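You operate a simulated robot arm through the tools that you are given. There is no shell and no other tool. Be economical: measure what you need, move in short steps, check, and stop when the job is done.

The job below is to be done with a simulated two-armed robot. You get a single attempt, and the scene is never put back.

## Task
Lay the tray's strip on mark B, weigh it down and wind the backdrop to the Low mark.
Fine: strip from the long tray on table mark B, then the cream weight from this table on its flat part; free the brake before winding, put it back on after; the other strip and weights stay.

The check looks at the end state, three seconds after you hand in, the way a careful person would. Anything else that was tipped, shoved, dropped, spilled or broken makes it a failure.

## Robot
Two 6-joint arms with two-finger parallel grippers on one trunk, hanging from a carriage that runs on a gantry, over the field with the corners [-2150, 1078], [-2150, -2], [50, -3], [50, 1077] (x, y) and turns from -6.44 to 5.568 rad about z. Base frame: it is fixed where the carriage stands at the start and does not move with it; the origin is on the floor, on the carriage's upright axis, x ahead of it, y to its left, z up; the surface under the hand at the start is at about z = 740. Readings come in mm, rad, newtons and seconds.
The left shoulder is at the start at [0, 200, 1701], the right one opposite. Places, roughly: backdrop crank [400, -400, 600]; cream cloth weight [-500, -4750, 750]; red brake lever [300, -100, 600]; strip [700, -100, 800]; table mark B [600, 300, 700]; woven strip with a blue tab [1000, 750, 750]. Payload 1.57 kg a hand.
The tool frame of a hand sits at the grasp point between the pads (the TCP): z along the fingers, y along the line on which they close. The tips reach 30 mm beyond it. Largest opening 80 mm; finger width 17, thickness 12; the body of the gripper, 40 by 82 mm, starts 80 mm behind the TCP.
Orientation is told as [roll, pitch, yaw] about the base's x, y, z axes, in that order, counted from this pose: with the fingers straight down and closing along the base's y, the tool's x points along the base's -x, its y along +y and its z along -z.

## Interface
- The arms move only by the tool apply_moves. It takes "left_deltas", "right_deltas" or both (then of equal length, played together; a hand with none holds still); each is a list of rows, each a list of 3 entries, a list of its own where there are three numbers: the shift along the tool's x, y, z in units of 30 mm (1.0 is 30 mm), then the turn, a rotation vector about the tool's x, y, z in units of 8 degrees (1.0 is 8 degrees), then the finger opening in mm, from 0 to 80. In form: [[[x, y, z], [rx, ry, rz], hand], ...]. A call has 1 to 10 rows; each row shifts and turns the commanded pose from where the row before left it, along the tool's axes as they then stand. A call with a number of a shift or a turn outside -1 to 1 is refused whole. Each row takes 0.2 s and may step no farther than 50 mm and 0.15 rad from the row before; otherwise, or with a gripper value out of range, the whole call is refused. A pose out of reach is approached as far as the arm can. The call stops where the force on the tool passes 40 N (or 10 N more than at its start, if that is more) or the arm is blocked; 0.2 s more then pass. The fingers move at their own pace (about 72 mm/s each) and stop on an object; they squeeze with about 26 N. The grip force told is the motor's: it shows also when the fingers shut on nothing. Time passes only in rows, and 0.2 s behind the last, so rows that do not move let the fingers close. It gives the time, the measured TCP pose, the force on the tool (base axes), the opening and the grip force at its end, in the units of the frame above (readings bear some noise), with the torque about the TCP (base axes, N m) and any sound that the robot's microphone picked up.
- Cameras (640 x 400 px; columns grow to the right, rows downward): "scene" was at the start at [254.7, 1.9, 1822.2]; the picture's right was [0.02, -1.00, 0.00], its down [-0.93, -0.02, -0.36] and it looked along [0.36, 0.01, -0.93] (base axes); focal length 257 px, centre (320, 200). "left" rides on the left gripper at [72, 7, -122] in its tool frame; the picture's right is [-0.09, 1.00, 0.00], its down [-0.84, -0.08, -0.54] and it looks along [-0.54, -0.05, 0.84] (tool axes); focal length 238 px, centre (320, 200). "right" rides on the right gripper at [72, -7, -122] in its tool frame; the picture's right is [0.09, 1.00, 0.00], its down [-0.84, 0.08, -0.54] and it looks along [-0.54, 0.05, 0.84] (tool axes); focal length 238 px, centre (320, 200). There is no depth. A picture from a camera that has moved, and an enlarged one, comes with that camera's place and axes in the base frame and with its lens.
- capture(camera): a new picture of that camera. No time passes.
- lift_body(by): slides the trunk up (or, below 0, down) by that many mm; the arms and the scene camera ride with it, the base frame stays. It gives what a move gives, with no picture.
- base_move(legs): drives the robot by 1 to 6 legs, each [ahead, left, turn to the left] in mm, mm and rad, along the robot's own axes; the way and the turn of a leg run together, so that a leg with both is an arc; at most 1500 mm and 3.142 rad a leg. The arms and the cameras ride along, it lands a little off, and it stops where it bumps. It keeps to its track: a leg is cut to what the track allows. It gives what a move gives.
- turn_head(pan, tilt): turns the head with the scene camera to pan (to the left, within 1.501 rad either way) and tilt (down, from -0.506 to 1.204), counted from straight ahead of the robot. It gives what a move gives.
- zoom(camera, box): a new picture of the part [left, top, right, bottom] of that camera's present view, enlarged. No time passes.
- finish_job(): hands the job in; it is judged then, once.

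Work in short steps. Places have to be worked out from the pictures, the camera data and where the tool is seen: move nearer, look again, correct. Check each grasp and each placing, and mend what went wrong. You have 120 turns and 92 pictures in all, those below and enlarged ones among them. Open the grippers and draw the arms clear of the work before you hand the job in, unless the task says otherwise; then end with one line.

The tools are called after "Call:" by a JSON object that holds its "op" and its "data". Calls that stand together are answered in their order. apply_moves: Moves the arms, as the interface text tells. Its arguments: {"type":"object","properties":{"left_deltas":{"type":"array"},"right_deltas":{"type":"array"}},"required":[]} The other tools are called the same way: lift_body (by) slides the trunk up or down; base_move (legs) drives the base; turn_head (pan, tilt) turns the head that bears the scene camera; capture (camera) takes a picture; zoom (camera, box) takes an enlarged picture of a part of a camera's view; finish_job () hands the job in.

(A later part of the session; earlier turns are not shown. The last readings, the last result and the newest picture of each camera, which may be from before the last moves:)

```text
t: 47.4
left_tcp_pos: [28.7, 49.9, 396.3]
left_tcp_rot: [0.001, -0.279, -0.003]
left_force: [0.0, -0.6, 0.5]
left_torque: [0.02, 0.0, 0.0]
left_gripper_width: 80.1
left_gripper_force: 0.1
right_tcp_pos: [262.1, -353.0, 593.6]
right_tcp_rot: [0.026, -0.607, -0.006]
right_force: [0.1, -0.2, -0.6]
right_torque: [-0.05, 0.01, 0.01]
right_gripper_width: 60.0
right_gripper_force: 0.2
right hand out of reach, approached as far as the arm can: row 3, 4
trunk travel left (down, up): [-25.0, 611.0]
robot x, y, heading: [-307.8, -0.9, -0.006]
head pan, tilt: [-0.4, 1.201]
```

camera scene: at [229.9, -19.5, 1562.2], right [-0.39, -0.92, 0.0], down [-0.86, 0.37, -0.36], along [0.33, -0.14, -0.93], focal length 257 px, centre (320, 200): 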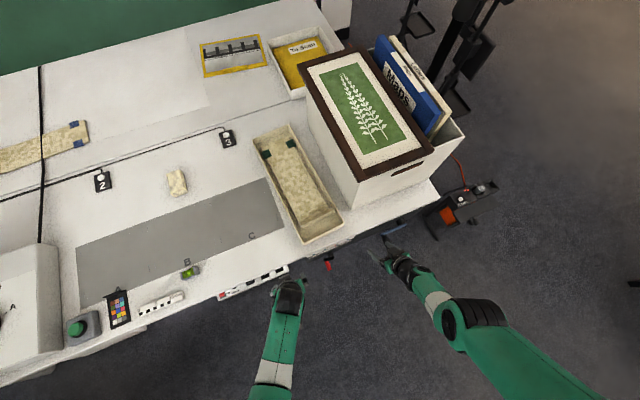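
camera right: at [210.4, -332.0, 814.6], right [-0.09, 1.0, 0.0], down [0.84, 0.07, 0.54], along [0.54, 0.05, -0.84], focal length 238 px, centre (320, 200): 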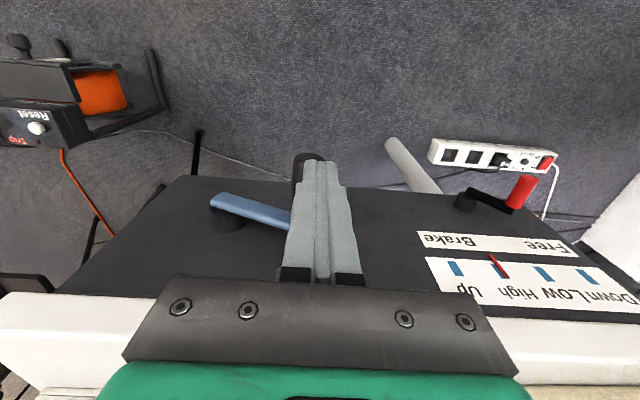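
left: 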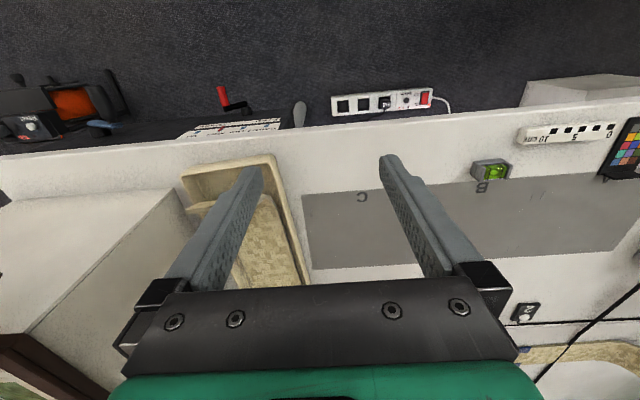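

The posture works: hand at (262, −353, 594). I raise it to handle height just short of the handle and look.

Call:
{"op": "apply_moves", "data": {"right_deltas": [[[-0.25, 0.2, -0.53], [0, 0, 0], 60], [[-0.25, 0.2, -0.53], [0, 0, 0], 60], [[-0.25, 0.2, -0.53], [0, 0, 0], 60], [[0, 0, 0], [0, 0, 0], 60]]}}

Call:
{"op": "capture", "data": {"camera": "right"}}

```text
t: 48.4
left_tcp_pos: [26.8, 50.9, 395.6]
left_tcp_rot: [0.0, -0.278, -0.004]
left_force: [-0.4, 0.5, -1.2]
left_torque: [-0.02, -0.01, 0.01]
left_gripper_width: 80.1
left_gripper_force: 0.0
right_tcp_pos: [279.8, -345.1, 623.1]
right_tcp_rot: [0.025, -0.606, -0.005]
right_force: [-0.1, -0.2, -0.6]
right_torque: [0.02, -0.02, -0.02]
right_gripper_width: 59.9
right_gripper_force: 0.1
right hand out of reach, approached as far as the arm can: row 1, 2, 3
trunk travel left (down, up): [-25.0, 611.0]
robot x, y, heading: [-314.7, 0.6, -0.009]
head pan, tilt: [-0.4, 1.201]
```

```text
62 pictures are left
camera right: at [151.0, -353.2, 682.4], right [-0.08, 1.0, -0.03], down [0.38, 0.06, 0.92], along [0.92, 0.06, -0.38], focal length 238 px, centre (320, 200)
```

right: 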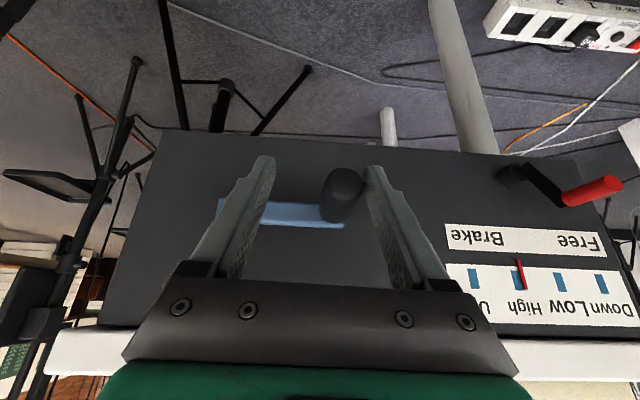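

The arm band seems to be about 520–565 mm shoulder-to-wrist, and tilt can trade against it. I ease the tilt to about 19° while backing 45 mm, lower the trunk fully, then drive 40 mm ahead so the whole crank circle fits with a tilt schedule of 15–35°.

Call:
{"op": "apply_moves", "data": {"right_deltas": [[[0.43, 0, -0.26], [0, 0.65, 0], 60], [[0.45, 0, -0.22], [0, 0.65, 0], 60], [[0.47, 0, -0.18], [0, 0.65, 0], 60], [[0, 0, 0], [0, 0, 0], 60]]}}

Call:
{"op": "lift_body", "data": {"by": -25}}

Call:
{"op": "base_move", "data": {"legs": [[38, 0, 0]]}}

Call:
{"op": "capture", "data": {"camera": "right"}}

```text
t: 49.4
left_tcp_pos: [26.6, 50.5, 396.0]
left_tcp_rot: [-0.001, -0.276, -0.003]
left_force: [-0.6, 0.0, -0.2]
left_torque: [0.02, -0.03, -0.02]
left_gripper_width: 79.5
left_gripper_force: 0.1
right_tcp_pos: [243.5, -348.0, 615.3]
right_tcp_rot: [0.02, -0.337, 0.001]
right_force: [-0.3, -0.4, 0.0]
right_torque: [-0.02, -0.03, -0.01]
right_gripper_width: 59.8
right_gripper_force: 0.1
right hand out of reach, approached as far as the arm can: row 1, 2
trunk travel left (down, up): [-25.0, 611.0]
robot x, y, heading: [-307.5, 3.9, -0.004]
head pan, tilt: [-0.4, 1.201]
```

```text
t: 50.1
left_tcp_pos: [28.3, 50.2, 370.7]
left_tcp_rot: [0.0, -0.278, -0.003]
left_force: [-0.3, 0.4, -0.1]
left_torque: [0.0, 0.05, -0.02]
left_gripper_width: 80.0
left_gripper_force: 0.0
right_tcp_pos: [244.9, -347.4, 591.2]
right_tcp_rot: [0.021, -0.335, -0.001]
right_force: [0.1, -0.3, 0.0]
right_torque: [0.0, 0.02, 0.02]
right_gripper_width: 60.2
right_gripper_force: 0.0
trunk travel left (down, up): [0.0, 636.0]
robot x, y, heading: [-308.4, 4.2, -0.005]
head pan, tilt: [-0.4, 1.201]
```

```text
t: 51.0
left_tcp_pos: [64.1, 49.9, 371.4]
left_tcp_rot: [0.003, -0.277, -0.004]
left_force: [0.6, 0.0, -1.0]
left_torque: [0.0, 0.02, -0.03]
left_gripper_width: 80.2
left_gripper_force: 0.0
right_tcp_pos: [281.9, -346.3, 590.9]
right_tcp_rot: [0.023, -0.337, 0.0]
right_force: [-2.2, 3.3, -0.3]
right_torque: [-0.08, -0.04, 0.06]
right_gripper_width: 63.0
right_gripper_force: 1.4
trunk travel left (down, up): [0.0, 636.0]
robot x, y, heading: [-276.2, 2.2, -0.001]
head pan, tilt: [-0.4, 1.201]
```

```text
61 pictures are left
camera right: at [174.8, -355.9, 681.4], right [-0.09, 1.0, -0.01], down [0.61, 0.07, 0.79], along [0.79, 0.07, -0.61], focal length 238 px, centre (320, 200)
```

right: 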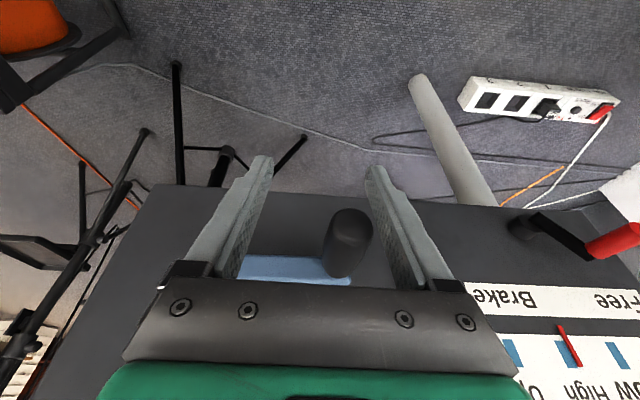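

The handle now stands straddled but lower, near (−330, 612), so the crank sits about 15° below horizontal. I move in to centre on it and grip.

Call:
{"op": "apply_moves", "data": {"right_deltas": [[[-0.5, 0.3, -0.25], [0, 0, 0], 62], [[-0.5, 0.23, -0.25], [0, 0, 0], 62], [[0, 0, 0], [0, 0, 0], 0], [[0, 0, 0], [0, 0, 0], 0], [[0, 0, 0], [0, 0, 0], 0]]}}

Call:
{"op": "capture", "data": {"camera": "right"}}

```text
t: 52.1
left_tcp_pos: [64.7, 49.2, 372.3]
left_tcp_rot: [0.001, -0.278, -0.005]
left_force: [-0.3, -1.0, -0.7]
left_torque: [0.02, 0.01, 0.03]
left_gripper_width: 80.1
left_gripper_force: 0.0
right_tcp_pos: [297.4, -327.6, 618.4]
right_tcp_rot: [0.021, -0.338, 0.0]
right_force: [-0.3, 0.5, 0.3]
right_torque: [0.0, 0.03, -0.66]
right_gripper_width: 24.8
right_gripper_force: 36.3
right hand out of reach, approached as far as the arm can: row 1, 2
trunk travel left (down, up): [0.0, 636.0]
robot x, y, heading: [-268.8, 7.6, 0.001]
head pan, tilt: [-0.4, 1.201]
```

```text
60 pictures are left
camera right: at [189.0, -337.8, 708.6], right [-0.09, 1.0, -0.01], down [0.61, 0.07, 0.79], along [0.79, 0.07, -0.61], focal length 238 px, centre (320, 200)
```

right: 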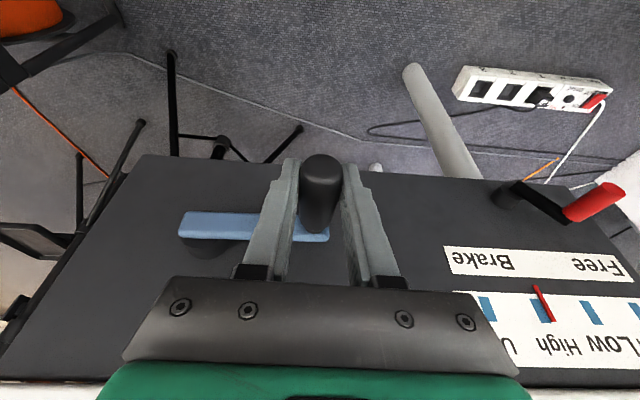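

Gripped at 25 mm with the hand at (297, −328, 618); crank about 11° below horizontal. I turn it down along the circle with the planned tilt, four steps of 20°.

Call:
{"op": "apply_moves", "data": {"right_deltas": [[[0.269, -0.31, 0.764], [0, -0.4, 0], 0], [[0.252, -0.57, 0.606], [0, -0.43, 0], 0], [[0.184, -0.76, 0.378], [0, -0.43, 0], 0], [[0.067, -0.857, 0.119], [0, -0.35, 0], 0], [[0, 0, 0], [0, 0, 0], 0]]}}

Call:
{"op": "capture", "data": {"camera": "right"}}

```text
t: 53.4
left_tcp_pos: [65.1, 51.7, 372.7]
left_tcp_rot: [0.002, -0.277, -0.003]
left_force: [0.9, -0.3, -0.4]
left_torque: [0.0, -0.02, 0.03]
left_gripper_width: 79.9
left_gripper_force: 0.0
right_tcp_pos: [282.0, -402.0, 560.9]
right_tcp_rot: [0.023, -0.565, -0.005]
right_force: [10.5, -1.3, -25.6]
right_torque: [-0.02, -0.14, 0.01]
right_gripper_width: 24.9
right_gripper_force: 36.1
right hand out of reach, approached as far as the arm can: row 3, 4
trunk travel left (down, up): [0.0, 636.0]
robot x, y, heading: [-269.7, 4.9, -0.004]
head pan, tilt: [-0.4, 1.201]
```

```text
59 pictures are left
camera right: at [157.0, -410.8, 625.7], right [-0.08, 1.0, -0.03], down [0.42, 0.06, 0.91], along [0.9, 0.06, -0.42], focal length 238 px, centre (320, 200)
```

right: 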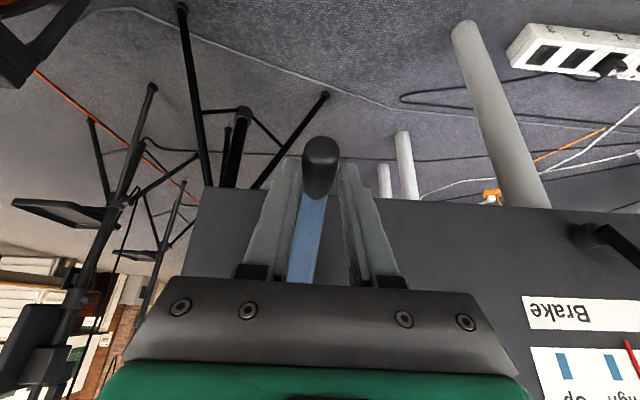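

The crank followed to the bottom, but the arm ran to its outer limit and slid back along the handle. I drive the base ahead 22 mm to re-seat the grip and give more reach.

Call:
{"op": "base_move", "data": {"legs": [[22, 0, 0]]}}

Call:
{"op": "apply_moves", "data": {"right_deltas": [[[-0.089, -0.853, -0.141], [0, -0.24, 0], 0], [[-0.25, -0.743, -0.37], [0, -0.11, 0], 0], [[-0.386, -0.547, -0.551], [0, 0.05, 0], 0], [[0, 0, 0], [0, 0, 0], 0]]}}

Call:
{"op": "capture", "data": {"camera": "right"}}

```text
t: 54.1
left_tcp_pos: [81.2, 46.3, 371.2]
left_tcp_rot: [0.001, -0.274, -0.003]
left_force: [0.4, -0.1, -0.7]
left_torque: [-0.02, 0.0, -0.01]
left_gripper_width: 80.0
left_gripper_force: 0.1
right_tcp_pos: [298.1, -404.7, 560.5]
right_tcp_rot: [0.023, -0.556, -0.005]
right_force: [-12.4, -7.5, -11.5]
right_torque: [-0.21, 0.09, -0.19]
right_gripper_width: 24.3
right_gripper_force: 36.3
trunk travel left (down, up): [0.0, 636.0]
robot x, y, heading: [-248.5, 0.5, -0.006]
head pan, tilt: [-0.4, 1.201]
```

```text
t: 55.1
left_tcp_pos: [87.7, 48.7, 370.7]
left_tcp_rot: [0.0, -0.278, -0.003]
left_force: [0.4, -0.2, -1.1]
left_torque: [-0.02, 0.02, 0.0]
left_gripper_width: 79.8
left_gripper_force: 0.2
right_tcp_pos: [295.3, -465.9, 601.5]
right_tcp_rot: [0.023, -0.6, -0.006]
right_force: [-0.8, 0.1, 0.3]
right_torque: [0.01, 0.0, -0.01]
right_gripper_width: 0.0
right_gripper_force: 20.7
right hand out of reach, approached as far as the arm can: row 1
trunk travel left (down, up): [0.0, 636.0]
robot x, y, heading: [-248.5, 2.9, -0.003]
head pan, tilt: [-0.4, 1.201]
```

```text
58 pictures are left
camera right: at [167.0, -475.0, 661.9], right [-0.08, 1.0, -0.03], down [0.38, 0.06, 0.92], along [0.92, 0.06, -0.39], focal length 238 px, centre (320, 200)
```

right: 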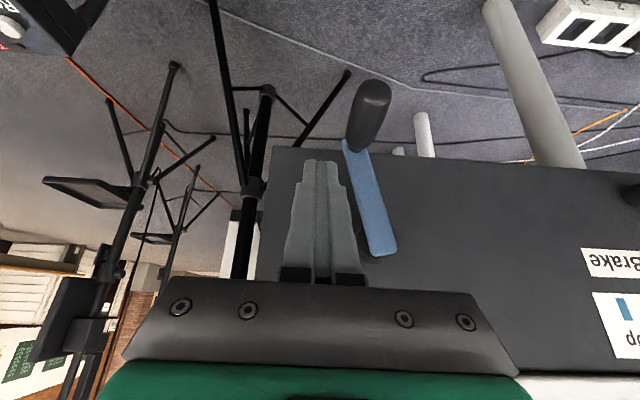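

The grip slipped off upward; the handle stayed near (−432, 557), about 20° past the bottom. I open, move over it, and regrip deeper.

Call:
{"op": "apply_moves", "data": {"right_deltas": [[[0, 0, 0], [0, 0, 0], 62], [[0, 0, 0], [0, 0, 0], 62], [[0, 0.6, 0], [0, 0, 0], 62], [[0, 0.55, 0], [0, 0, 0], 62], [[0.4, 0, 0.6], [0, 0, 0], 62], [[0.4, 0, 0.6], [0, 0, 0], 62], [[0, 0, 0], [0, 0, 0], 62]]}}

Call:
{"op": "capture", "data": {"camera": "right"}}

```text
t: 56.8
left_tcp_pos: [86.3, 49.4, 371.4]
left_tcp_rot: [0.001, -0.277, -0.005]
left_force: [0.4, 0.1, -0.9]
left_torque: [-0.01, 0.0, -0.01]
left_gripper_width: 80.2
left_gripper_force: 0.1
right_tcp_pos: [295.6, -436.2, 568.0]
right_tcp_rot: [0.024, -0.602, -0.007]
right_force: [1.2, -0.3, 0.2]
right_torque: [0.03, 0.0, 0.02]
right_gripper_width: 61.9
right_gripper_force: 0.0
right hand out of reach, approached as far as the arm can: row 3, 4, 5, 6
trunk travel left (down, up): [0.0, 636.0]
robot x, y, heading: [-245.9, 2.3, -0.003]
head pan, tilt: [-0.4, 1.201]
```

```text
57 pictures are left
camera right: at [167.3, -445.0, 627.9], right [-0.08, 1.0, -0.03], down [0.38, 0.06, 0.92], along [0.92, 0.06, -0.39], focal length 238 px, centre (320, 200)
```

right: 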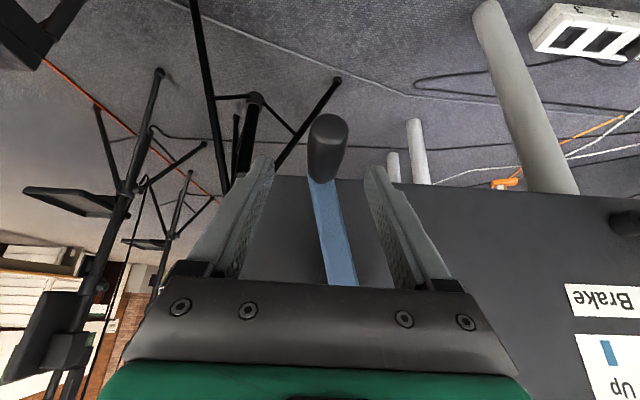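

The handle is lower than I assumed: about (−435, 536). Refitting all handle places gives hub (−415, 621), radius 88 mm. I draw the hand back 45 mm, drive the base ahead 45 mm for reach, then lower onto the handle.

Call:
{"op": "apply_moves", "data": {"right_deltas": [[[0.62, 0, -0.42], [0, 0, 0], 62], [[0.62, 0, -0.42], [0, 0, 0], 62], [[0, 0, 0], [0, 0, 0], 62]]}}

Call:
{"op": "base_move", "data": {"legs": [[45, -3, 0]]}}

Call:
{"op": "apply_moves", "data": {"right_deltas": [[[0.3, 0, 0.45], [0, 0, 0], 62], [[0.3, 0, 0.45], [0, 0, 0], 62], [[0, 0, 0], [0, 0, 0], 62]]}}

Call:
{"op": "capture", "data": {"camera": "right"}}

```text
t: 57.5
left_tcp_pos: [87.0, 49.7, 371.6]
left_tcp_rot: [0.002, -0.276, -0.003]
left_force: [-0.1, 0.0, -0.8]
left_torque: [-0.02, 0.05, 0.0]
left_gripper_width: 79.9
left_gripper_force: 0.1
right_tcp_pos: [266.1, -444.5, 554.4]
right_tcp_rot: [0.025, -0.602, -0.006]
right_force: [-1.6, 1.2, 0.5]
right_torque: [-0.01, 0.01, 0.02]
right_gripper_width: 61.9
right_gripper_force: 0.1
right hand out of reach, approached as far as the arm can: row 1, 2
trunk travel left (down, up): [0.0, 636.0]
robot x, y, heading: [-247.9, 5.7, -0.001]
head pan, tilt: [-0.4, 1.201]
```

```text
t: 58.5
left_tcp_pos: [132.0, 46.3, 370.7]
left_tcp_rot: [0.003, -0.278, -0.004]
left_force: [1.3, 0.4, 0.2]
left_torque: [0.03, 0.01, -0.01]
left_gripper_width: 80.0
left_gripper_force: 0.1
right_tcp_pos: [312.3, -446.0, 554.2]
right_tcp_rot: [0.024, -0.601, -0.008]
right_force: [-0.5, 0.2, -0.2]
right_torque: [0.01, 0.04, -0.02]
right_gripper_width: 62.1
right_gripper_force: 0.0
trunk travel left (down, up): [0.0, 636.0]
robot x, y, heading: [-205.1, 3.3, -0.002]
head pan, tilt: [-0.4, 1.201]
```

```text
t: 59.2
left_tcp_pos: [131.5, 46.4, 371.9]
left_tcp_rot: [0.001, -0.28, -0.003]
left_force: [-1.1, -0.6, 0.4]
left_torque: [-0.05, -0.01, 0.02]
left_gripper_width: 79.9
left_gripper_force: 0.1
right_tcp_pos: [303.1, -446.1, 525.0]
right_tcp_rot: [0.023, -0.604, -0.008]
right_force: [-0.1, -0.1, 0.6]
right_torque: [0.02, 0.0, 0.0]
right_gripper_width: 62.0
right_gripper_force: 0.0
right hand out of reach, approached as far as the arm can: row 2
trunk travel left (down, up): [0.0, 636.0]
robot x, y, heading: [-203.1, 1.6, 0.001]
head pan, tilt: [-0.4, 1.201]
```

```text
56 pictures are left
camera right: at [174.7, -454.6, 583.6], right [-0.08, 1.0, -0.03], down [0.38, 0.06, 0.92], along [0.92, 0.06, -0.39], focal length 238 px, centre (320, 200)
```

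right: 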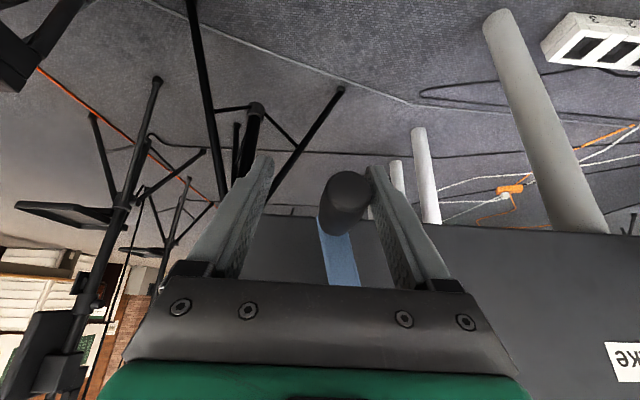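

The handle is now well between the fingers at (−435, 536). I centre, grip, and turn three 20° steps upward along the refitted circle.

Call:
{"op": "apply_moves", "data": {"right_deltas": [[[-0.1, 0.37, -0.2], [0, 0, 0], 62], [[0, 0, 0], [0, 0, 0], 0], [[0, 0, 0], [0, 0, 0], 0], [[0, 0, 0], [0, 0, 0], 0], [[-0.225, -0.937, -0.327], [0, 0, 0], 0], [[-0.392, -0.747, -0.571], [0, 0, 0], 0], [[-0.515, -0.463, -0.75], [0, 0, 0], 0], [[0, 0, 0], [0, 0, 0], 0]]}}

Call:
{"op": "capture", "data": {"camera": "right"}}

```text
t: 61.0
left_tcp_pos: [133.6, 54.0, 371.5]
left_tcp_rot: [0.006, -0.279, -0.004]
left_force: [-0.9, -0.1, -0.2]
left_torque: [0.01, 0.01, 0.01]
left_gripper_width: 80.2
left_gripper_force: 0.1
right_tcp_pos: [307.5, -495.4, 587.4]
right_tcp_rot: [0.033, -0.604, -0.008]
right_force: [6.8, 23.8, 8.1]
right_torque: [-0.14, 0.05, -0.3]
right_gripper_width: 24.7
right_gripper_force: 37.3
right hand out of reach, approached as far as the arm can: row 1, 5
trunk travel left (down, up): [0.0, 636.0]
robot x, y, heading: [-202.1, 3.0, -0.002]
head pan, tilt: [-0.4, 1.201]
```

```text
55 pictures are left
camera right: at [178.8, -505.2, 646.5], right [-0.09, 1.0, -0.03], down [0.38, 0.06, 0.92], along [0.92, 0.07, -0.38], focal length 238 px, centre (320, 200)
```

right: 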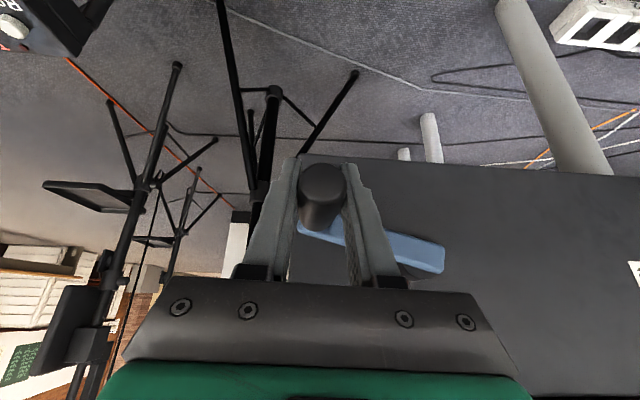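

That works well: handle now at (−495, 587), and the 24 N sideways force says my circle is a few mm too wide, so I shrink it. I continue up the right side, easing the tilt.

Call:
{"op": "apply_moves", "data": {"right_deltas": [[[-0.473, 0.0, -0.686], [0, 0.3, 0], 0], [[-0.533, 0.13, -0.846], [0, 0.5, 0], 0], [[-0.41, 0.47, -0.763], [0, 0.5, 0], 0], [[0, 0, 0], [0, 0, 0], 0]]}}

Call:
{"op": "capture", "data": {"camera": "right"}}

```text
t: 62.0
left_tcp_pos: [127.8, 57.6, 371.9]
left_tcp_rot: [0.006, -0.275, -0.005]
left_force: [0.5, 0.7, 0.3]
left_torque: [-0.04, 0.01, -0.02]
left_gripper_width: 80.1
left_gripper_force: 0.1
right_tcp_pos: [306.5, -494.2, 633.6]
right_tcp_rot: [0.036, -0.481, -0.005]
right_force: [-5.0, 29.3, -10.4]
right_torque: [-0.21, 0.41, -0.41]
right_gripper_width: 24.9
right_gripper_force: 37.4
right hand out of reach, approached as far as the arm can: row 1, 3
trunk travel left (down, up): [0.0, 636.0]
robot x, y, heading: [-203.9, 4.1, 0.001]
head pan, tilt: [-0.4, 1.201]
```

```text
54 pictures are left
camera right: at [186.6, -505.0, 708.2], right [-0.09, 1.0, -0.01], down [0.49, 0.05, 0.87], along [0.87, 0.08, -0.49], focal length 238 px, centre (320, 200)
```

right: 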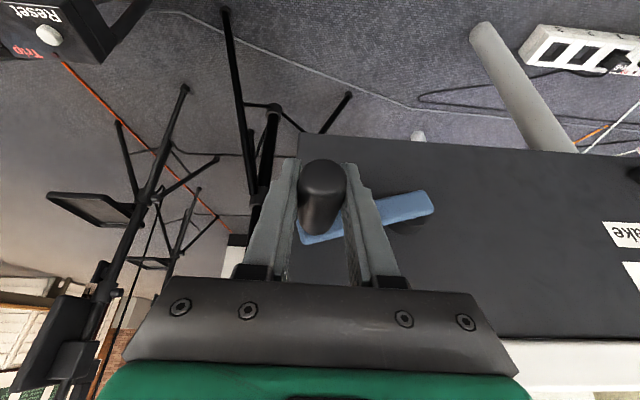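

The arm reached its inner limit here. I open, back the base 50 mm while reaching the arm forward with more tilt, and look before regripping.

Call:
{"op": "apply_moves", "data": {"right_deltas": [[[0, 0, 0], [0, 0, 0], 62], [[0, 0, 0], [0, 0, 0], 62]]}}

Call:
{"op": "base_move", "data": {"legs": [[-50, -3, 0]]}}

Call:
{"op": "apply_moves", "data": {"right_deltas": [[[-0.73, 0, 0.41], [0, -0.5, 0], 62], [[-0.7, 0, 0.45], [0, -0.5, 0], 62], [[0, 0, 0], [0, 0, 0], 62]]}}

Call:
{"op": "capture", "data": {"camera": "right"}}

```text
t: 62.6
left_tcp_pos: [131.1, 46.3, 371.2]
left_tcp_rot: [0.001, -0.277, -0.003]
left_force: [-0.6, 0.0, 0.1]
left_torque: [-0.03, 0.03, 0.0]
left_gripper_width: 80.0
left_gripper_force: 0.1
right_tcp_pos: [310.4, -507.7, 640.7]
right_tcp_rot: [0.02, -0.49, -0.002]
right_force: [-0.5, -0.3, -0.7]
right_torque: [0.02, 0.01, 0.01]
right_gripper_width: 61.9
right_gripper_force: 0.1
trunk travel left (down, up): [0.0, 636.0]
robot x, y, heading: [-204.2, -5.4, -0.004]
head pan, tilt: [-0.4, 1.201]
```

```text
t: 63.6
left_tcp_pos: [80.4, 45.3, 371.7]
left_tcp_rot: [-0.001, -0.279, -0.001]
left_force: [-0.8, 1.2, -1.0]
left_torque: [0.0, -0.05, -0.03]
left_gripper_width: 79.8
left_gripper_force: 0.1
right_tcp_pos: [260.6, -506.1, 639.1]
right_tcp_rot: [0.024, -0.49, -0.005]
right_force: [-0.8, -0.2, -0.5]
right_torque: [0.0, -0.04, 0.02]
right_gripper_width: 61.8
right_gripper_force: 0.1
trunk travel left (down, up): [0.0, 636.0]
robot x, y, heading: [-256.3, -3.0, -0.004]
head pan, tilt: [-0.4, 1.201]
```

```text
t: 64.4
left_tcp_pos: [81.9, 45.4, 370.5]
left_tcp_rot: [0.0, -0.277, -0.003]
left_force: [-0.1, 0.7, -0.6]
left_torque: [-0.01, 0.0, -0.02]
left_gripper_width: 79.8
left_gripper_force: 0.0
right_tcp_pos: [295.1, -494.4, 644.7]
right_tcp_rot: [0.027, -0.63, -0.006]
right_force: [-0.6, -0.2, 0.2]
right_torque: [-0.01, -0.02, 0.0]
right_gripper_width: 62.3
right_gripper_force: 0.1
right hand out of reach, approached as far as the arm can: row 1, 2
trunk travel left (down, up): [0.0, 636.0]
robot x, y, heading: [-249.6, 1.6, -0.003]
head pan, tilt: [-0.4, 1.201]
```

```text
53 pictures are left
camera right: at [164.7, -505.0, 700.2], right [-0.08, 1.0, -0.03], down [0.36, 0.06, 0.93], along [0.93, 0.07, -0.36], focal length 238 px, centre (320, 200)
```

right: 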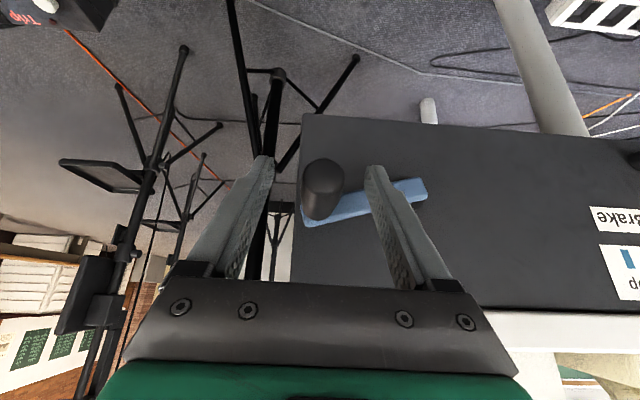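

Centred on the handle at about (−496, 641). I grip and carry it over the top in four steps with easing tilt.

Call:
{"op": "apply_moves", "data": {"right_deltas": [[[0, 0, 0], [0, 0, 0], 0], [[0, 0, 0], [0, 0, 0], 0], [[0, 0, 0], [0, 0, 0], 0], [[-0.537, 0.41, -0.739], [0, 0.62, 0], 0], [[-0.371, 0.7, -0.617], [0, 0.62, 0], 0], [[-0.19, 0.9, -0.39], [0, 0.62, 0], 0], [[-0.04, 0.95, -0.1], [0, 0.5, 0], 0], [[0, 0, 0], [0, 0, 0], 0]]}}

Call:
{"op": "capture", "data": {"camera": "right"}}

```text
t: 66.2
left_tcp_pos: [79.6, 49.7, 371.4]
left_tcp_rot: [0.002, -0.277, -0.003]
left_force: [-0.2, 0.1, 0.3]
left_torque: [0.02, 0.02, -0.02]
left_gripper_width: 79.7
left_gripper_force: 0.0
right_tcp_pos: [293.8, -475.8, 676.4]
right_tcp_rot: [0.027, -0.51, -0.003]
right_force: [-4.8, 7.6, -7.9]
right_torque: [0.06, 1.12, -0.22]
right_gripper_width: 25.0
right_gripper_force: 36.1
right hand out of reach, approached as far as the arm can: row 5, 6, 7
trunk travel left (down, up): [0.0, 636.0]
robot x, y, heading: [-250.2, -0.0, 0.001]
head pan, tilt: [-0.4, 1.201]
```

```text
52 pictures are left
camera right: at [172.5, -486.5, 747.8], right [-0.09, 1.0, -0.02], down [0.47, 0.06, 0.88], along [0.88, 0.07, -0.47], focal length 238 px, centre (320, 200)
```

right: 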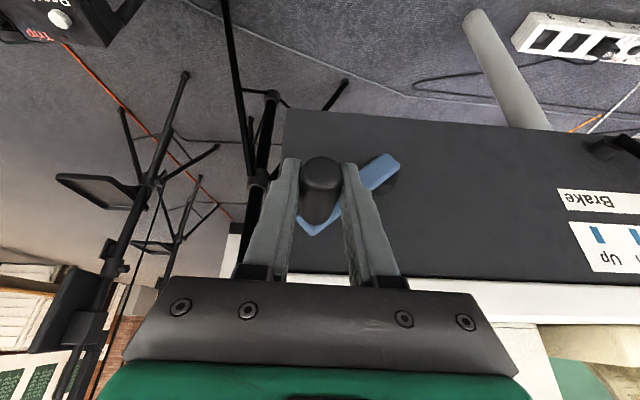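

The arm is stuck at its inner limit again. Before going on, I look at the pointer with the head camera to learn how far about 245° of turning has moved it.

Call:
{"op": "turn_head", "data": {"pan": -0.45, "tilt": 0.9}}

Call:
{"op": "zoom", "data": {"camera": "scene", "box": [220, 130, 460, 280]}}

```text
t: 67.0
left_tcp_pos: [79.4, 49.8, 371.1]
left_tcp_rot: [0.003, -0.276, -0.004]
left_force: [-0.5, -0.1, -0.1]
left_torque: [0.0, 0.0, 0.02]
left_gripper_width: 80.1
left_gripper_force: 0.0
right_tcp_pos: [294.6, -476.6, 677.0]
right_tcp_rot: [0.028, -0.511, -0.005]
right_force: [-5.4, 9.3, -6.3]
right_torque: [0.06, 0.67, -0.19]
right_gripper_width: 24.7
right_gripper_force: 36.3
trunk travel left (down, up): [0.0, 636.0]
robot x, y, heading: [-252.6, -1.8, -0.005]
head pan, tilt: [-0.45, 0.901]
```

```text
2.67 times, centred on (340, 205) of scene
camera zoom: at [12.6, -30.6, 1236.5], right [-0.44, -0.9, 0.0], down [-0.71, 0.34, -0.62], along [0.56, -0.27, -0.79], focal length 686 px, centre (267, 187)
```

zoom: 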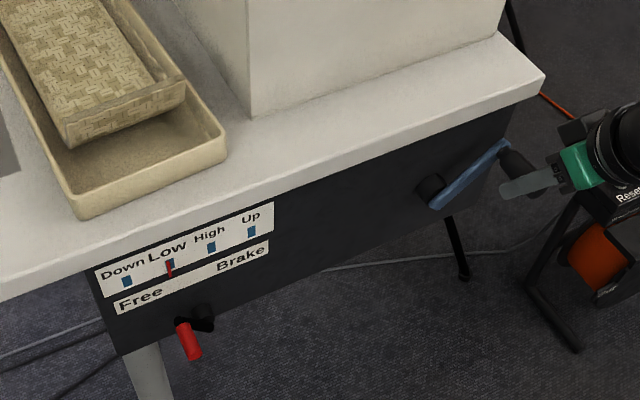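

The pointer already stands at the Low mark. I enlarge it to check how exactly.

Call:
{"op": "zoom", "data": {"camera": "scene", "box": [252, 200, 324, 245]}}

```text
8.89 times, centred on (288, 222) of scene
camera zoom: at [12.6, -30.6, 1236.5], right [-0.44, -0.9, 0.0], down [-0.71, 0.34, -0.62], along [0.56, -0.27, -0.79], focal length 2288 px, centre (604, 0)
```

zoom: 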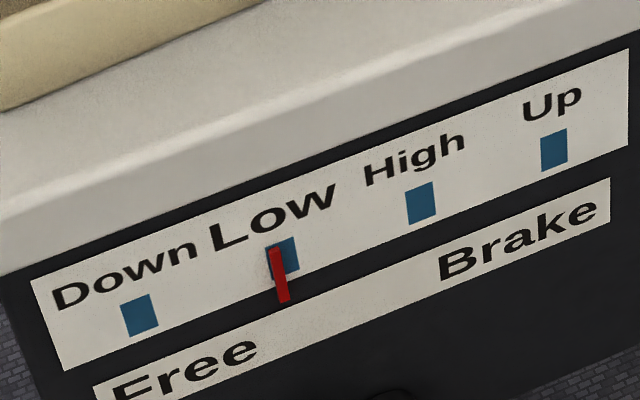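

The pointer is about 3 mm (8 % of a notch) past the Low mark's centre, so I wind back roughly 18° of crank, in small steps while watching the readings.

Call:
{"op": "apply_moves", "data": {"right_deltas": [[[0.15, -0.23, 0.35], [0, 0, 0], 0], [[0.15, -0.23, 0.35], [0, 0, 0], 0], [[0, 0, 0], [0, 0, 0], 0]]}}

```text
t: 67.8
left_tcp_pos: [85.9, 46.1, 371.9]
left_tcp_rot: [0.0, -0.28, -0.001]
left_force: [-0.2, 0.3, 0.3]
left_torque: [0.0, 0.01, 0.0]
left_gripper_width: 80.2
left_gripper_force: 0.0
right_tcp_pos: [295.9, -487.3, 662.1]
right_tcp_rot: [0.018, -0.523, -0.002]
right_force: [9.0, 0.7, 8.8]
right_torque: [0.04, -1.07, -0.29]
right_gripper_width: 24.7
right_gripper_force: 36.4
right hand out of reach, approached as far as the arm can: row 1, 2
trunk travel left (down, up): [0.0, 636.0]
robot x, y, heading: [-253.1, -0.9, -0.004]
head pan, tilt: [-0.45, 0.901]
```

The hand followed to (−487, 662). I check the pointer again.

Call:
{"op": "zoom", "data": {"camera": "scene", "box": [252, 200, 324, 245]}}

```text
8.89 times, centred on (288, 222) of scene
camera zoom: at [16.5, -32.7, 1237.8], right [-0.44, -0.9, 0.0], down [-0.7, 0.34, -0.62], along [0.56, -0.27, -0.78], focal length 2288 px, centre (604, 0)
```

zoom: 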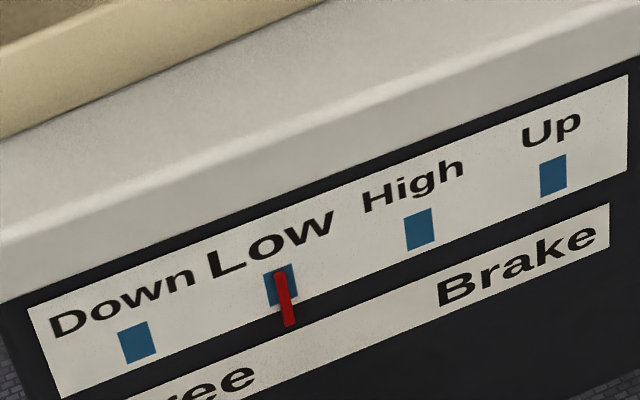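

The pointer now sits centred on the Low mark. I open the hand, back straight off, and verify the pointer stays.

Call:
{"op": "apply_moves", "data": {"right_deltas": [[[0, 0, 0], [0, 0, 0], 62], [[0, 0, 0], [0, 0, 0], 62]]}}

Call:
{"op": "base_move", "data": {"legs": [[-110, 0, 0]]}}

Call:
{"op": "turn_head", "data": {"pan": -0.3, "tilt": 0.75}}

Call:
{"op": "zoom", "data": {"camera": "scene", "box": [220, 125, 460, 275]}}

```text
t: 68.4
left_tcp_pos: [81.8, 46.2, 371.6]
left_tcp_rot: [0.001, -0.277, -0.002]
left_force: [0.1, 0.3, -0.2]
left_torque: [0.02, -0.02, -0.01]
left_gripper_width: 80.1
left_gripper_force: 0.0
right_tcp_pos: [289.7, -485.4, 658.7]
right_tcp_rot: [0.025, -0.512, -0.004]
right_force: [0.5, 0.0, 0.1]
right_torque: [0.04, 0.01, -0.01]
right_gripper_width: 62.0
right_gripper_force: 0.2
trunk travel left (down, up): [0.0, 636.0]
robot x, y, heading: [-252.9, -3.0, 0.001]
head pan, tilt: [-0.45, 0.901]
```

```text
t: 69.6
left_tcp_pos: [-26.2, 46.5, 371.8]
left_tcp_rot: [0.0, -0.277, -0.003]
left_force: [-0.3, 0.2, -0.7]
left_torque: [0.02, -0.01, 0.02]
left_gripper_width: 79.8
left_gripper_force: 0.1
right_tcp_pos: [179.6, -485.1, 658.5]
right_tcp_rot: [0.023, -0.515, -0.006]
right_force: [-0.2, 1.2, -0.8]
right_torque: [0.0, -0.01, 0.01]
right_gripper_width: 62.0
right_gripper_force: 0.1
trunk travel left (down, up): [0.0, 636.0]
robot x, y, heading: [-360.2, 3.2, -0.003]
head pan, tilt: [-0.45, 0.901]
```

```text
t: 70.3
left_tcp_pos: [-26.5, 46.0, 371.4]
left_tcp_rot: [0.0, -0.278, 0.0]
left_force: [0.2, 0.0, -0.1]
left_torque: [-0.05, -0.01, 0.01]
left_gripper_width: 79.7
left_gripper_force: 0.0
right_tcp_pos: [181.4, -485.9, 658.5]
right_tcp_rot: [0.022, -0.516, -0.005]
right_force: [-0.3, -0.4, -0.1]
right_torque: [-0.01, -0.02, -0.02]
right_gripper_width: 62.0
right_gripper_force: 0.0
trunk travel left (down, up): [0.0, 636.0]
robot x, y, heading: [-359.0, -1.6, -0.003]
head pan, tilt: [-0.3, 0.75]
```

```text
2.67 times, centred on (340, 200) of scene
camera zoom: at [-83.3, -24.1, 1249.0], right [-0.3, -0.95, 0.0], down [-0.65, 0.2, -0.73], along [0.7, -0.22, -0.68], focal length 686 px, centre (267, 200)
```

zoom: 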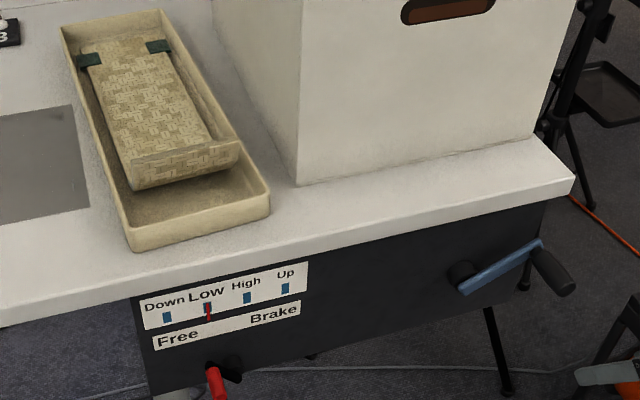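

The pointer holds at Low. Next I swing the right hand to a more central posture for the brake, in free space.

Call:
{"op": "apply_moves", "data": {"right_deltas": [[[-0.87, 0, 0.49], [0, 0, 0], 50], [[-0.87, 0, 0.49], [0, 0, 0], 50], [[0.15, 0.93, 0.27], [0, 0, 0], 50], [[0.15, 0.93, 0.27], [0, 0, 0], 50], [[0.15, 0.93, 0.27], [0, 0, 0], 50], [[0.15, 0.93, 0.27], [0, 0, 0], 50], [[0.15, 0.93, 0.27], [0, 0, 0], 50], [[0.15, 0.93, 0.27], [0, 0, 0], 50], [[0.15, 0.93, 0.27], [0, 0, 0], 50], [[0, 0, 0], [0, 0, 0], 50]]}}

Call:
{"op": "base_move", "data": {"legs": [[0, 195, 0]]}}

Call:
{"op": "capture", "data": {"camera": "right"}}

```text
t: 72.5
left_tcp_pos: [-26.7, 44.6, 372.1]
left_tcp_rot: [0.0, -0.278, -0.001]
left_force: [0.9, -0.5, -0.1]
left_torque: [0.03, 0.03, -0.02]
left_gripper_width: 80.4
left_gripper_force: 0.0
right_tcp_pos: [239.3, -278.8, 595.0]
right_tcp_rot: [0.024, -0.512, -0.003]
right_force: [0.3, 0.1, 0.4]
right_torque: [0.0, -0.03, 0.0]
right_gripper_width: 49.7
right_gripper_force: 0.1
right hand out of reach, approached as far as the arm can: row 1, 2, 3, 4, 5, 6, 7, 8
trunk travel left (down, up): [0.0, 636.0]
robot x, y, heading: [-361.4, -1.1, -0.002]
head pan, tilt: [-0.3, 0.75]
```

```text
t: 74.0
left_tcp_pos: [-25.6, 240.8, 372.1]
left_tcp_rot: [-0.001, -0.279, -0.002]
left_force: [0.2, 0.4, -0.3]
left_torque: [0.0, 0.0, 0.0]
left_gripper_width: 79.8
left_gripper_force: 0.0
right_tcp_pos: [238.3, -84.5, 595.7]
right_tcp_rot: [0.025, -0.513, -0.005]
right_force: [-0.1, 0.7, 0.2]
right_torque: [0.01, 0.01, -0.02]
right_gripper_width: 49.8
right_gripper_force: 0.0
trunk travel left (down, up): [0.0, 636.0]
robot x, y, heading: [-360.4, 193.4, -0.002]
head pan, tilt: [-0.3, 0.75]
```

```text
47 pictures are left
camera right: at [116.1, -94.0, 665.4], right [-0.09, 1.0, -0.02], down [0.46, 0.06, 0.88], along [0.88, 0.07, -0.47], focal length 238 px, centre (320, 200)
```

right: 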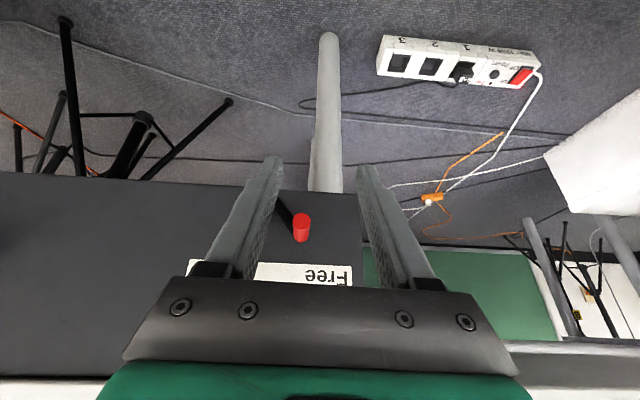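

The knob in its Free place is at about (313–340, −95, 585). I line up and drive in to straddle it.

Call:
{"op": "base_move", "data": {"legs": [[0, -9, 0], [78, 0, 0]]}}

Call:
{"op": "apply_moves", "data": {"right_deltas": [[[0.08, 0, 0.14], [0, 0, 0], 50], [[0, 0, 0], [0, 0, 0], 26], [[0, 0, 0], [0, 0, 0], 26]]}}

Call:
{"op": "capture", "data": {"camera": "right"}}

```text
t: 75.4
left_tcp_pos: [51.5, 231.4, 371.2]
left_tcp_rot: [0.0, -0.277, -0.002]
left_force: [0.4, 0.5, 0.3]
left_torque: [0.01, 0.04, -0.01]
left_gripper_width: 79.9
left_gripper_force: 0.0
right_tcp_pos: [317.7, -94.3, 594.8]
right_tcp_rot: [0.024, -0.513, -0.003]
right_force: [0.3, -0.2, 0.2]
right_torque: [0.04, 0.02, -0.01]
right_gripper_width: 50.2
right_gripper_force: 0.1
trunk travel left (down, up): [0.0, 636.0]
robot x, y, heading: [-278.9, 185.8, 0.001]
head pan, tilt: [-0.3, 0.75]
```

```text
t: 76.2
left_tcp_pos: [51.0, 230.6, 371.7]
left_tcp_rot: [0.001, -0.278, -0.002]
left_force: [0.0, 0.0, 0.2]
left_torque: [-0.02, -0.04, 0.01]
left_gripper_width: 80.0
left_gripper_force: 0.1
right_tcp_pos: [315.9, -93.1, 590.1]
right_tcp_rot: [0.023, -0.511, -0.003]
right_force: [0.3, 1.1, -0.1]
right_torque: [0.01, -0.01, -0.03]
right_gripper_width: 25.9
right_gripper_force: 0.1
trunk travel left (down, up): [0.0, 636.0]
robot x, y, heading: [-282.5, 185.0, -0.001]
head pan, tilt: [-0.3, 0.75]
```

```text
46 pictures are left
camera right: at [193.5, -103.3, 660.5], right [-0.09, 1.0, -0.02], down [0.46, 0.06, 0.88], along [0.88, 0.07, -0.47], focal length 238 px, centre (320, 200)
```

right: 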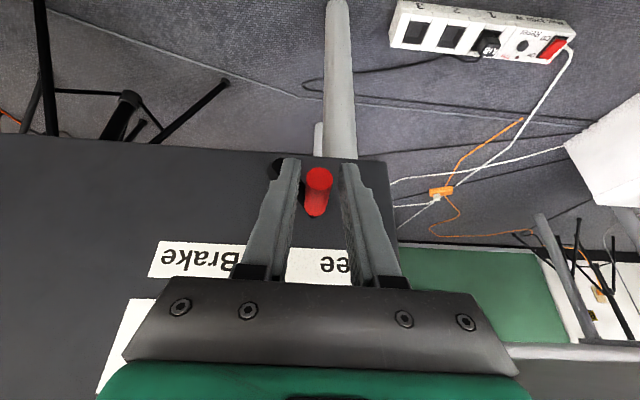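

The knob is straddled. I carry it back over the top to the Brake side and a little beyond, against its stop.

Call:
{"op": "apply_moves", "data": {"right_deltas": [[[-0.14, -0.32, -0.25], [0, 0, 0], 22], [[-0.1, -0.43, -0.174], [0, 0, 0], 22], [[-0.023, -0.35, -0.04], [0, 0, 0], 22], [[0.023, -0.35, 0.04], [0, 0, 0], 22], [[0.1, -0.43, 0.174], [0, 0, 0], 22], [[0.14, -0.32, 0.25], [0, 0, 0], 22], [[0, -0.08, 0], [0, 0, 0], 22], [[0, 0, 0], [0, 0, 0], 22]]}}

Call:
{"op": "capture", "data": {"camera": "right"}}

```text
t: 78.0
left_tcp_pos: [51.5, 232.1, 371.3]
left_tcp_rot: [-0.001, -0.278, -0.001]
left_force: [0.4, 0.2, 0.6]
left_torque: [-0.05, -0.03, -0.01]
left_gripper_width: 79.9
left_gripper_force: 0.0
right_tcp_pos: [305.7, -154.9, 595.9]
right_tcp_rot: [0.024, -0.513, -0.003]
right_force: [0.3, -0.3, -0.3]
right_torque: [-0.02, 0.0, -0.03]
right_gripper_width: 22.7
right_gripper_force: 0.1
right hand out of reach, approached as far as the arm can: row 5, 6
trunk travel left (down, up): [0.0, 636.0]
robot x, y, heading: [-283.6, 186.8, 0.001]
head pan, tilt: [-0.3, 0.75]
```

```text
45 pictures are left
camera right: at [183.0, -164.3, 666.5], right [-0.09, 1.0, -0.02], down [0.46, 0.06, 0.88], along [0.88, 0.07, -0.47], focal length 238 px, centre (320, 200)
```

right: 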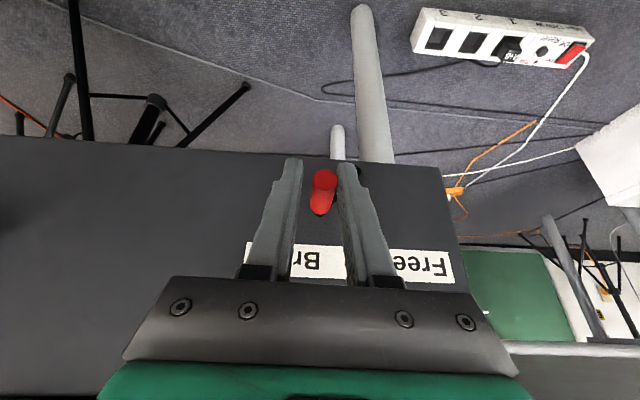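

The knob is back at its starting Brake place (y ≈ −152). I nudge a few mm more to confirm the stop, then open and back off and look with the head camera.

Call:
{"op": "apply_moves", "data": {"right_deltas": [[[0, -0.2, 0], [0, 0, 0], 22], [[0, 0, 0], [0, 0, 0], 22]]}}

Call:
{"op": "apply_moves", "data": {"right_deltas": [[[0, 0.1, 0], [0, 0, 0], 50], [[0, 0, 0], [0, 0, 0], 50], [[0, 0, 0], [0, 0, 0], 50]]}}

Call:
{"op": "base_move", "data": {"legs": [[-200, 0, 0]]}}

Call:
{"op": "turn_head", "data": {"pan": -0.4, "tilt": 0.65}}

Call:
{"op": "capture", "data": {"camera": "scene"}}

```text
t: 78.6
left_tcp_pos: [52.9, 233.2, 370.8]
left_tcp_rot: [0.002, -0.278, -0.001]
left_force: [0.1, 0.0, 0.3]
left_torque: [0.03, -0.03, 0.02]
left_gripper_width: 80.1
left_gripper_force: 0.0
right_tcp_pos: [305.1, -157.7, 594.9]
right_tcp_rot: [0.027, -0.513, -0.004]
right_force: [1.9, 6.6, -1.0]
right_torque: [0.09, -0.05, 0.03]
right_gripper_width: 28.2
right_gripper_force: 3.6
trunk travel left (down, up): [0.0, 636.0]
robot x, y, heading: [-283.0, 185.8, -0.006]
head pan, tilt: [-0.3, 0.75]
```

```text
t: 79.4
left_tcp_pos: [51.2, 231.5, 371.2]
left_tcp_rot: [0.002, -0.277, -0.001]
left_force: [0.3, -0.1, -0.2]
left_torque: [-0.01, 0.03, -0.03]
left_gripper_width: 79.9
left_gripper_force: 0.1
right_tcp_pos: [305.1, -157.7, 597.0]
right_tcp_rot: [0.025, -0.513, -0.003]
right_force: [0.2, 0.2, 0.7]
right_torque: [0.04, -0.02, 0.0]
right_gripper_width: 50.0
right_gripper_force: 0.1
trunk travel left (down, up): [0.0, 636.0]
robot x, y, heading: [-283.5, 182.7, -0.002]
head pan, tilt: [-0.3, 0.75]
```

```text
t: 81.0
left_tcp_pos: [-146.5, 231.6, 372.2]
left_tcp_rot: [0.0, -0.277, -0.002]
left_force: [0.0, -1.1, 0.1]
left_torque: [-0.04, -0.07, -0.04]
left_gripper_width: 79.9
left_gripper_force: 0.1
right_tcp_pos: [108.1, -156.6, 595.9]
right_tcp_rot: [0.024, -0.514, -0.004]
right_force: [-0.5, 0.5, -0.5]
right_torque: [0.01, -0.02, 0.03]
right_gripper_width: 50.2
right_gripper_force: 0.0
trunk travel left (down, up): [0.0, 636.0]
robot x, y, heading: [-482.3, 185.5, 0.001]
head pan, tilt: [-0.3, 0.75]
```

```text
t: 81.7
left_tcp_pos: [-145.9, 232.5, 372.6]
left_tcp_rot: [0.001, -0.277, -0.003]
left_force: [0.2, -0.2, 0.3]
left_torque: [-0.01, 0.02, -0.02]
left_gripper_width: 80.2
left_gripper_force: 0.1
right_tcp_pos: [106.8, -155.9, 596.3]
right_tcp_rot: [0.023, -0.513, -0.003]
right_force: [-0.6, 0.3, 0.4]
right_torque: [0.0, 0.05, -0.02]
right_gripper_width: 50.0
right_gripper_force: 0.1
trunk travel left (down, up): [0.0, 636.0]
robot x, y, heading: [-482.4, 185.6, -0.0]
head pan, tilt: [-0.4, 0.649]
```

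```text
44 pictures are left
camera scene: at [-202.1, 152.3, 1257.6], right [-0.39, -0.92, 0.0], down [-0.56, 0.24, -0.8], along [0.73, -0.31, -0.6], focal length 257 px, centre (320, 200)
```

scene: 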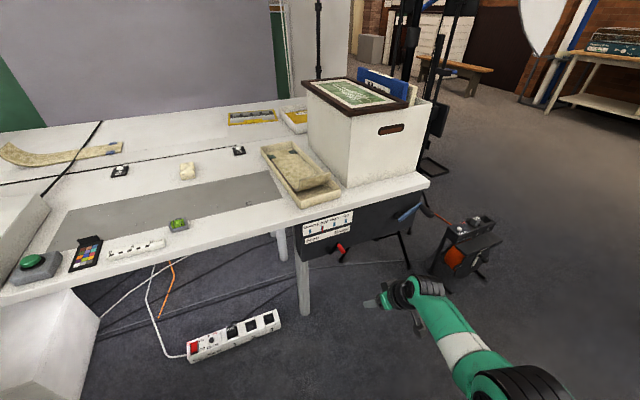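

Brake is on, the pointer is at Low, and the backdrop hangs lower. For the strip I'll pinch its upturned near end with the fingers closing along x, so I turn the right hand 90° about its own axis here in free space, with the camera ending on the left side, away from the carton.

Call:
{"op": "apply_moves", "data": {"right_deltas": [[[0, 0, 0], [0, 0, 1], 50], [[0, 0, 0], [0, 0, 1], 50], [[0, 0, 0], [0, 0, 1], 50], [[0, 0, 0], [0, 0, 1], 50], [[0, 0, 0], [0, 0, 1], 50], [[0, 0, 0], [0, 0, 1], 50], [[0, 0, 0], [0, 0, 1], 50], [[0, 0, 0], [0, 0, 1], 50], [[0, 0, 0], [0, 0, 1], 50], [[0, 0, 0], [0, 0, 1], 50]]}}

Call:
{"op": "lift_body", "data": {"by": 330}}

Call:
{"op": "zoom", "data": {"camera": "scene", "box": [240, 180, 480, 330]}}

```text
t: 83.9
left_tcp_pos: [-146.4, 230.9, 372.0]
left_tcp_rot: [-0.001, -0.277, -0.002]
left_force: [0.4, 0.4, -0.1]
left_torque: [0.02, 0.01, -0.02]
left_gripper_width: 80.0
left_gripper_force: 0.0
right_tcp_pos: [106.9, -157.1, 596.5]
right_tcp_rot: [0.51, -0.062, -1.413]
right_force: [0.4, 1.0, -0.3]
right_torque: [0.01, 0.01, 0.0]
right_gripper_width: 50.0
right_gripper_force: 0.0
trunk travel left (down, up): [0.0, 636.0]
robot x, y, heading: [-482.8, 187.0, -0.005]
head pan, tilt: [-0.4, 0.649]
```

```text
t: 87.1
left_tcp_pos: [-147.4, 230.4, 701.9]
left_tcp_rot: [0.0, -0.278, -0.003]
left_force: [-1.2, 0.4, 0.4]
left_torque: [0.02, 0.0, -0.02]
left_gripper_width: 79.9
left_gripper_force: 0.1
right_tcp_pos: [108.1, -158.3, 925.9]
right_tcp_rot: [0.509, -0.066, -1.411]
right_force: [0.4, -0.7, 0.1]
right_torque: [0.04, 0.01, 0.0]
right_gripper_width: 50.1
right_gripper_force: 0.1
trunk travel left (down, up): [-330.0, 306.0]
robot x, y, heading: [-482.7, 186.4, -0.001]
head pan, tilt: [-0.4, 0.649]
```

```text
2.67 times, centred on (360, 255) of scene
camera zoom: at [-202.1, 152.2, 1587.6], right [-0.39, -0.92, 0.0], down [-0.56, 0.24, -0.8], along [0.73, -0.31, -0.6], focal length 686 px, centre (213, 53)
```

zoom: 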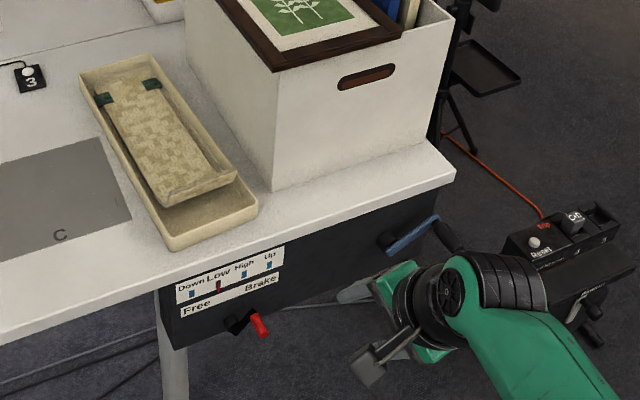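

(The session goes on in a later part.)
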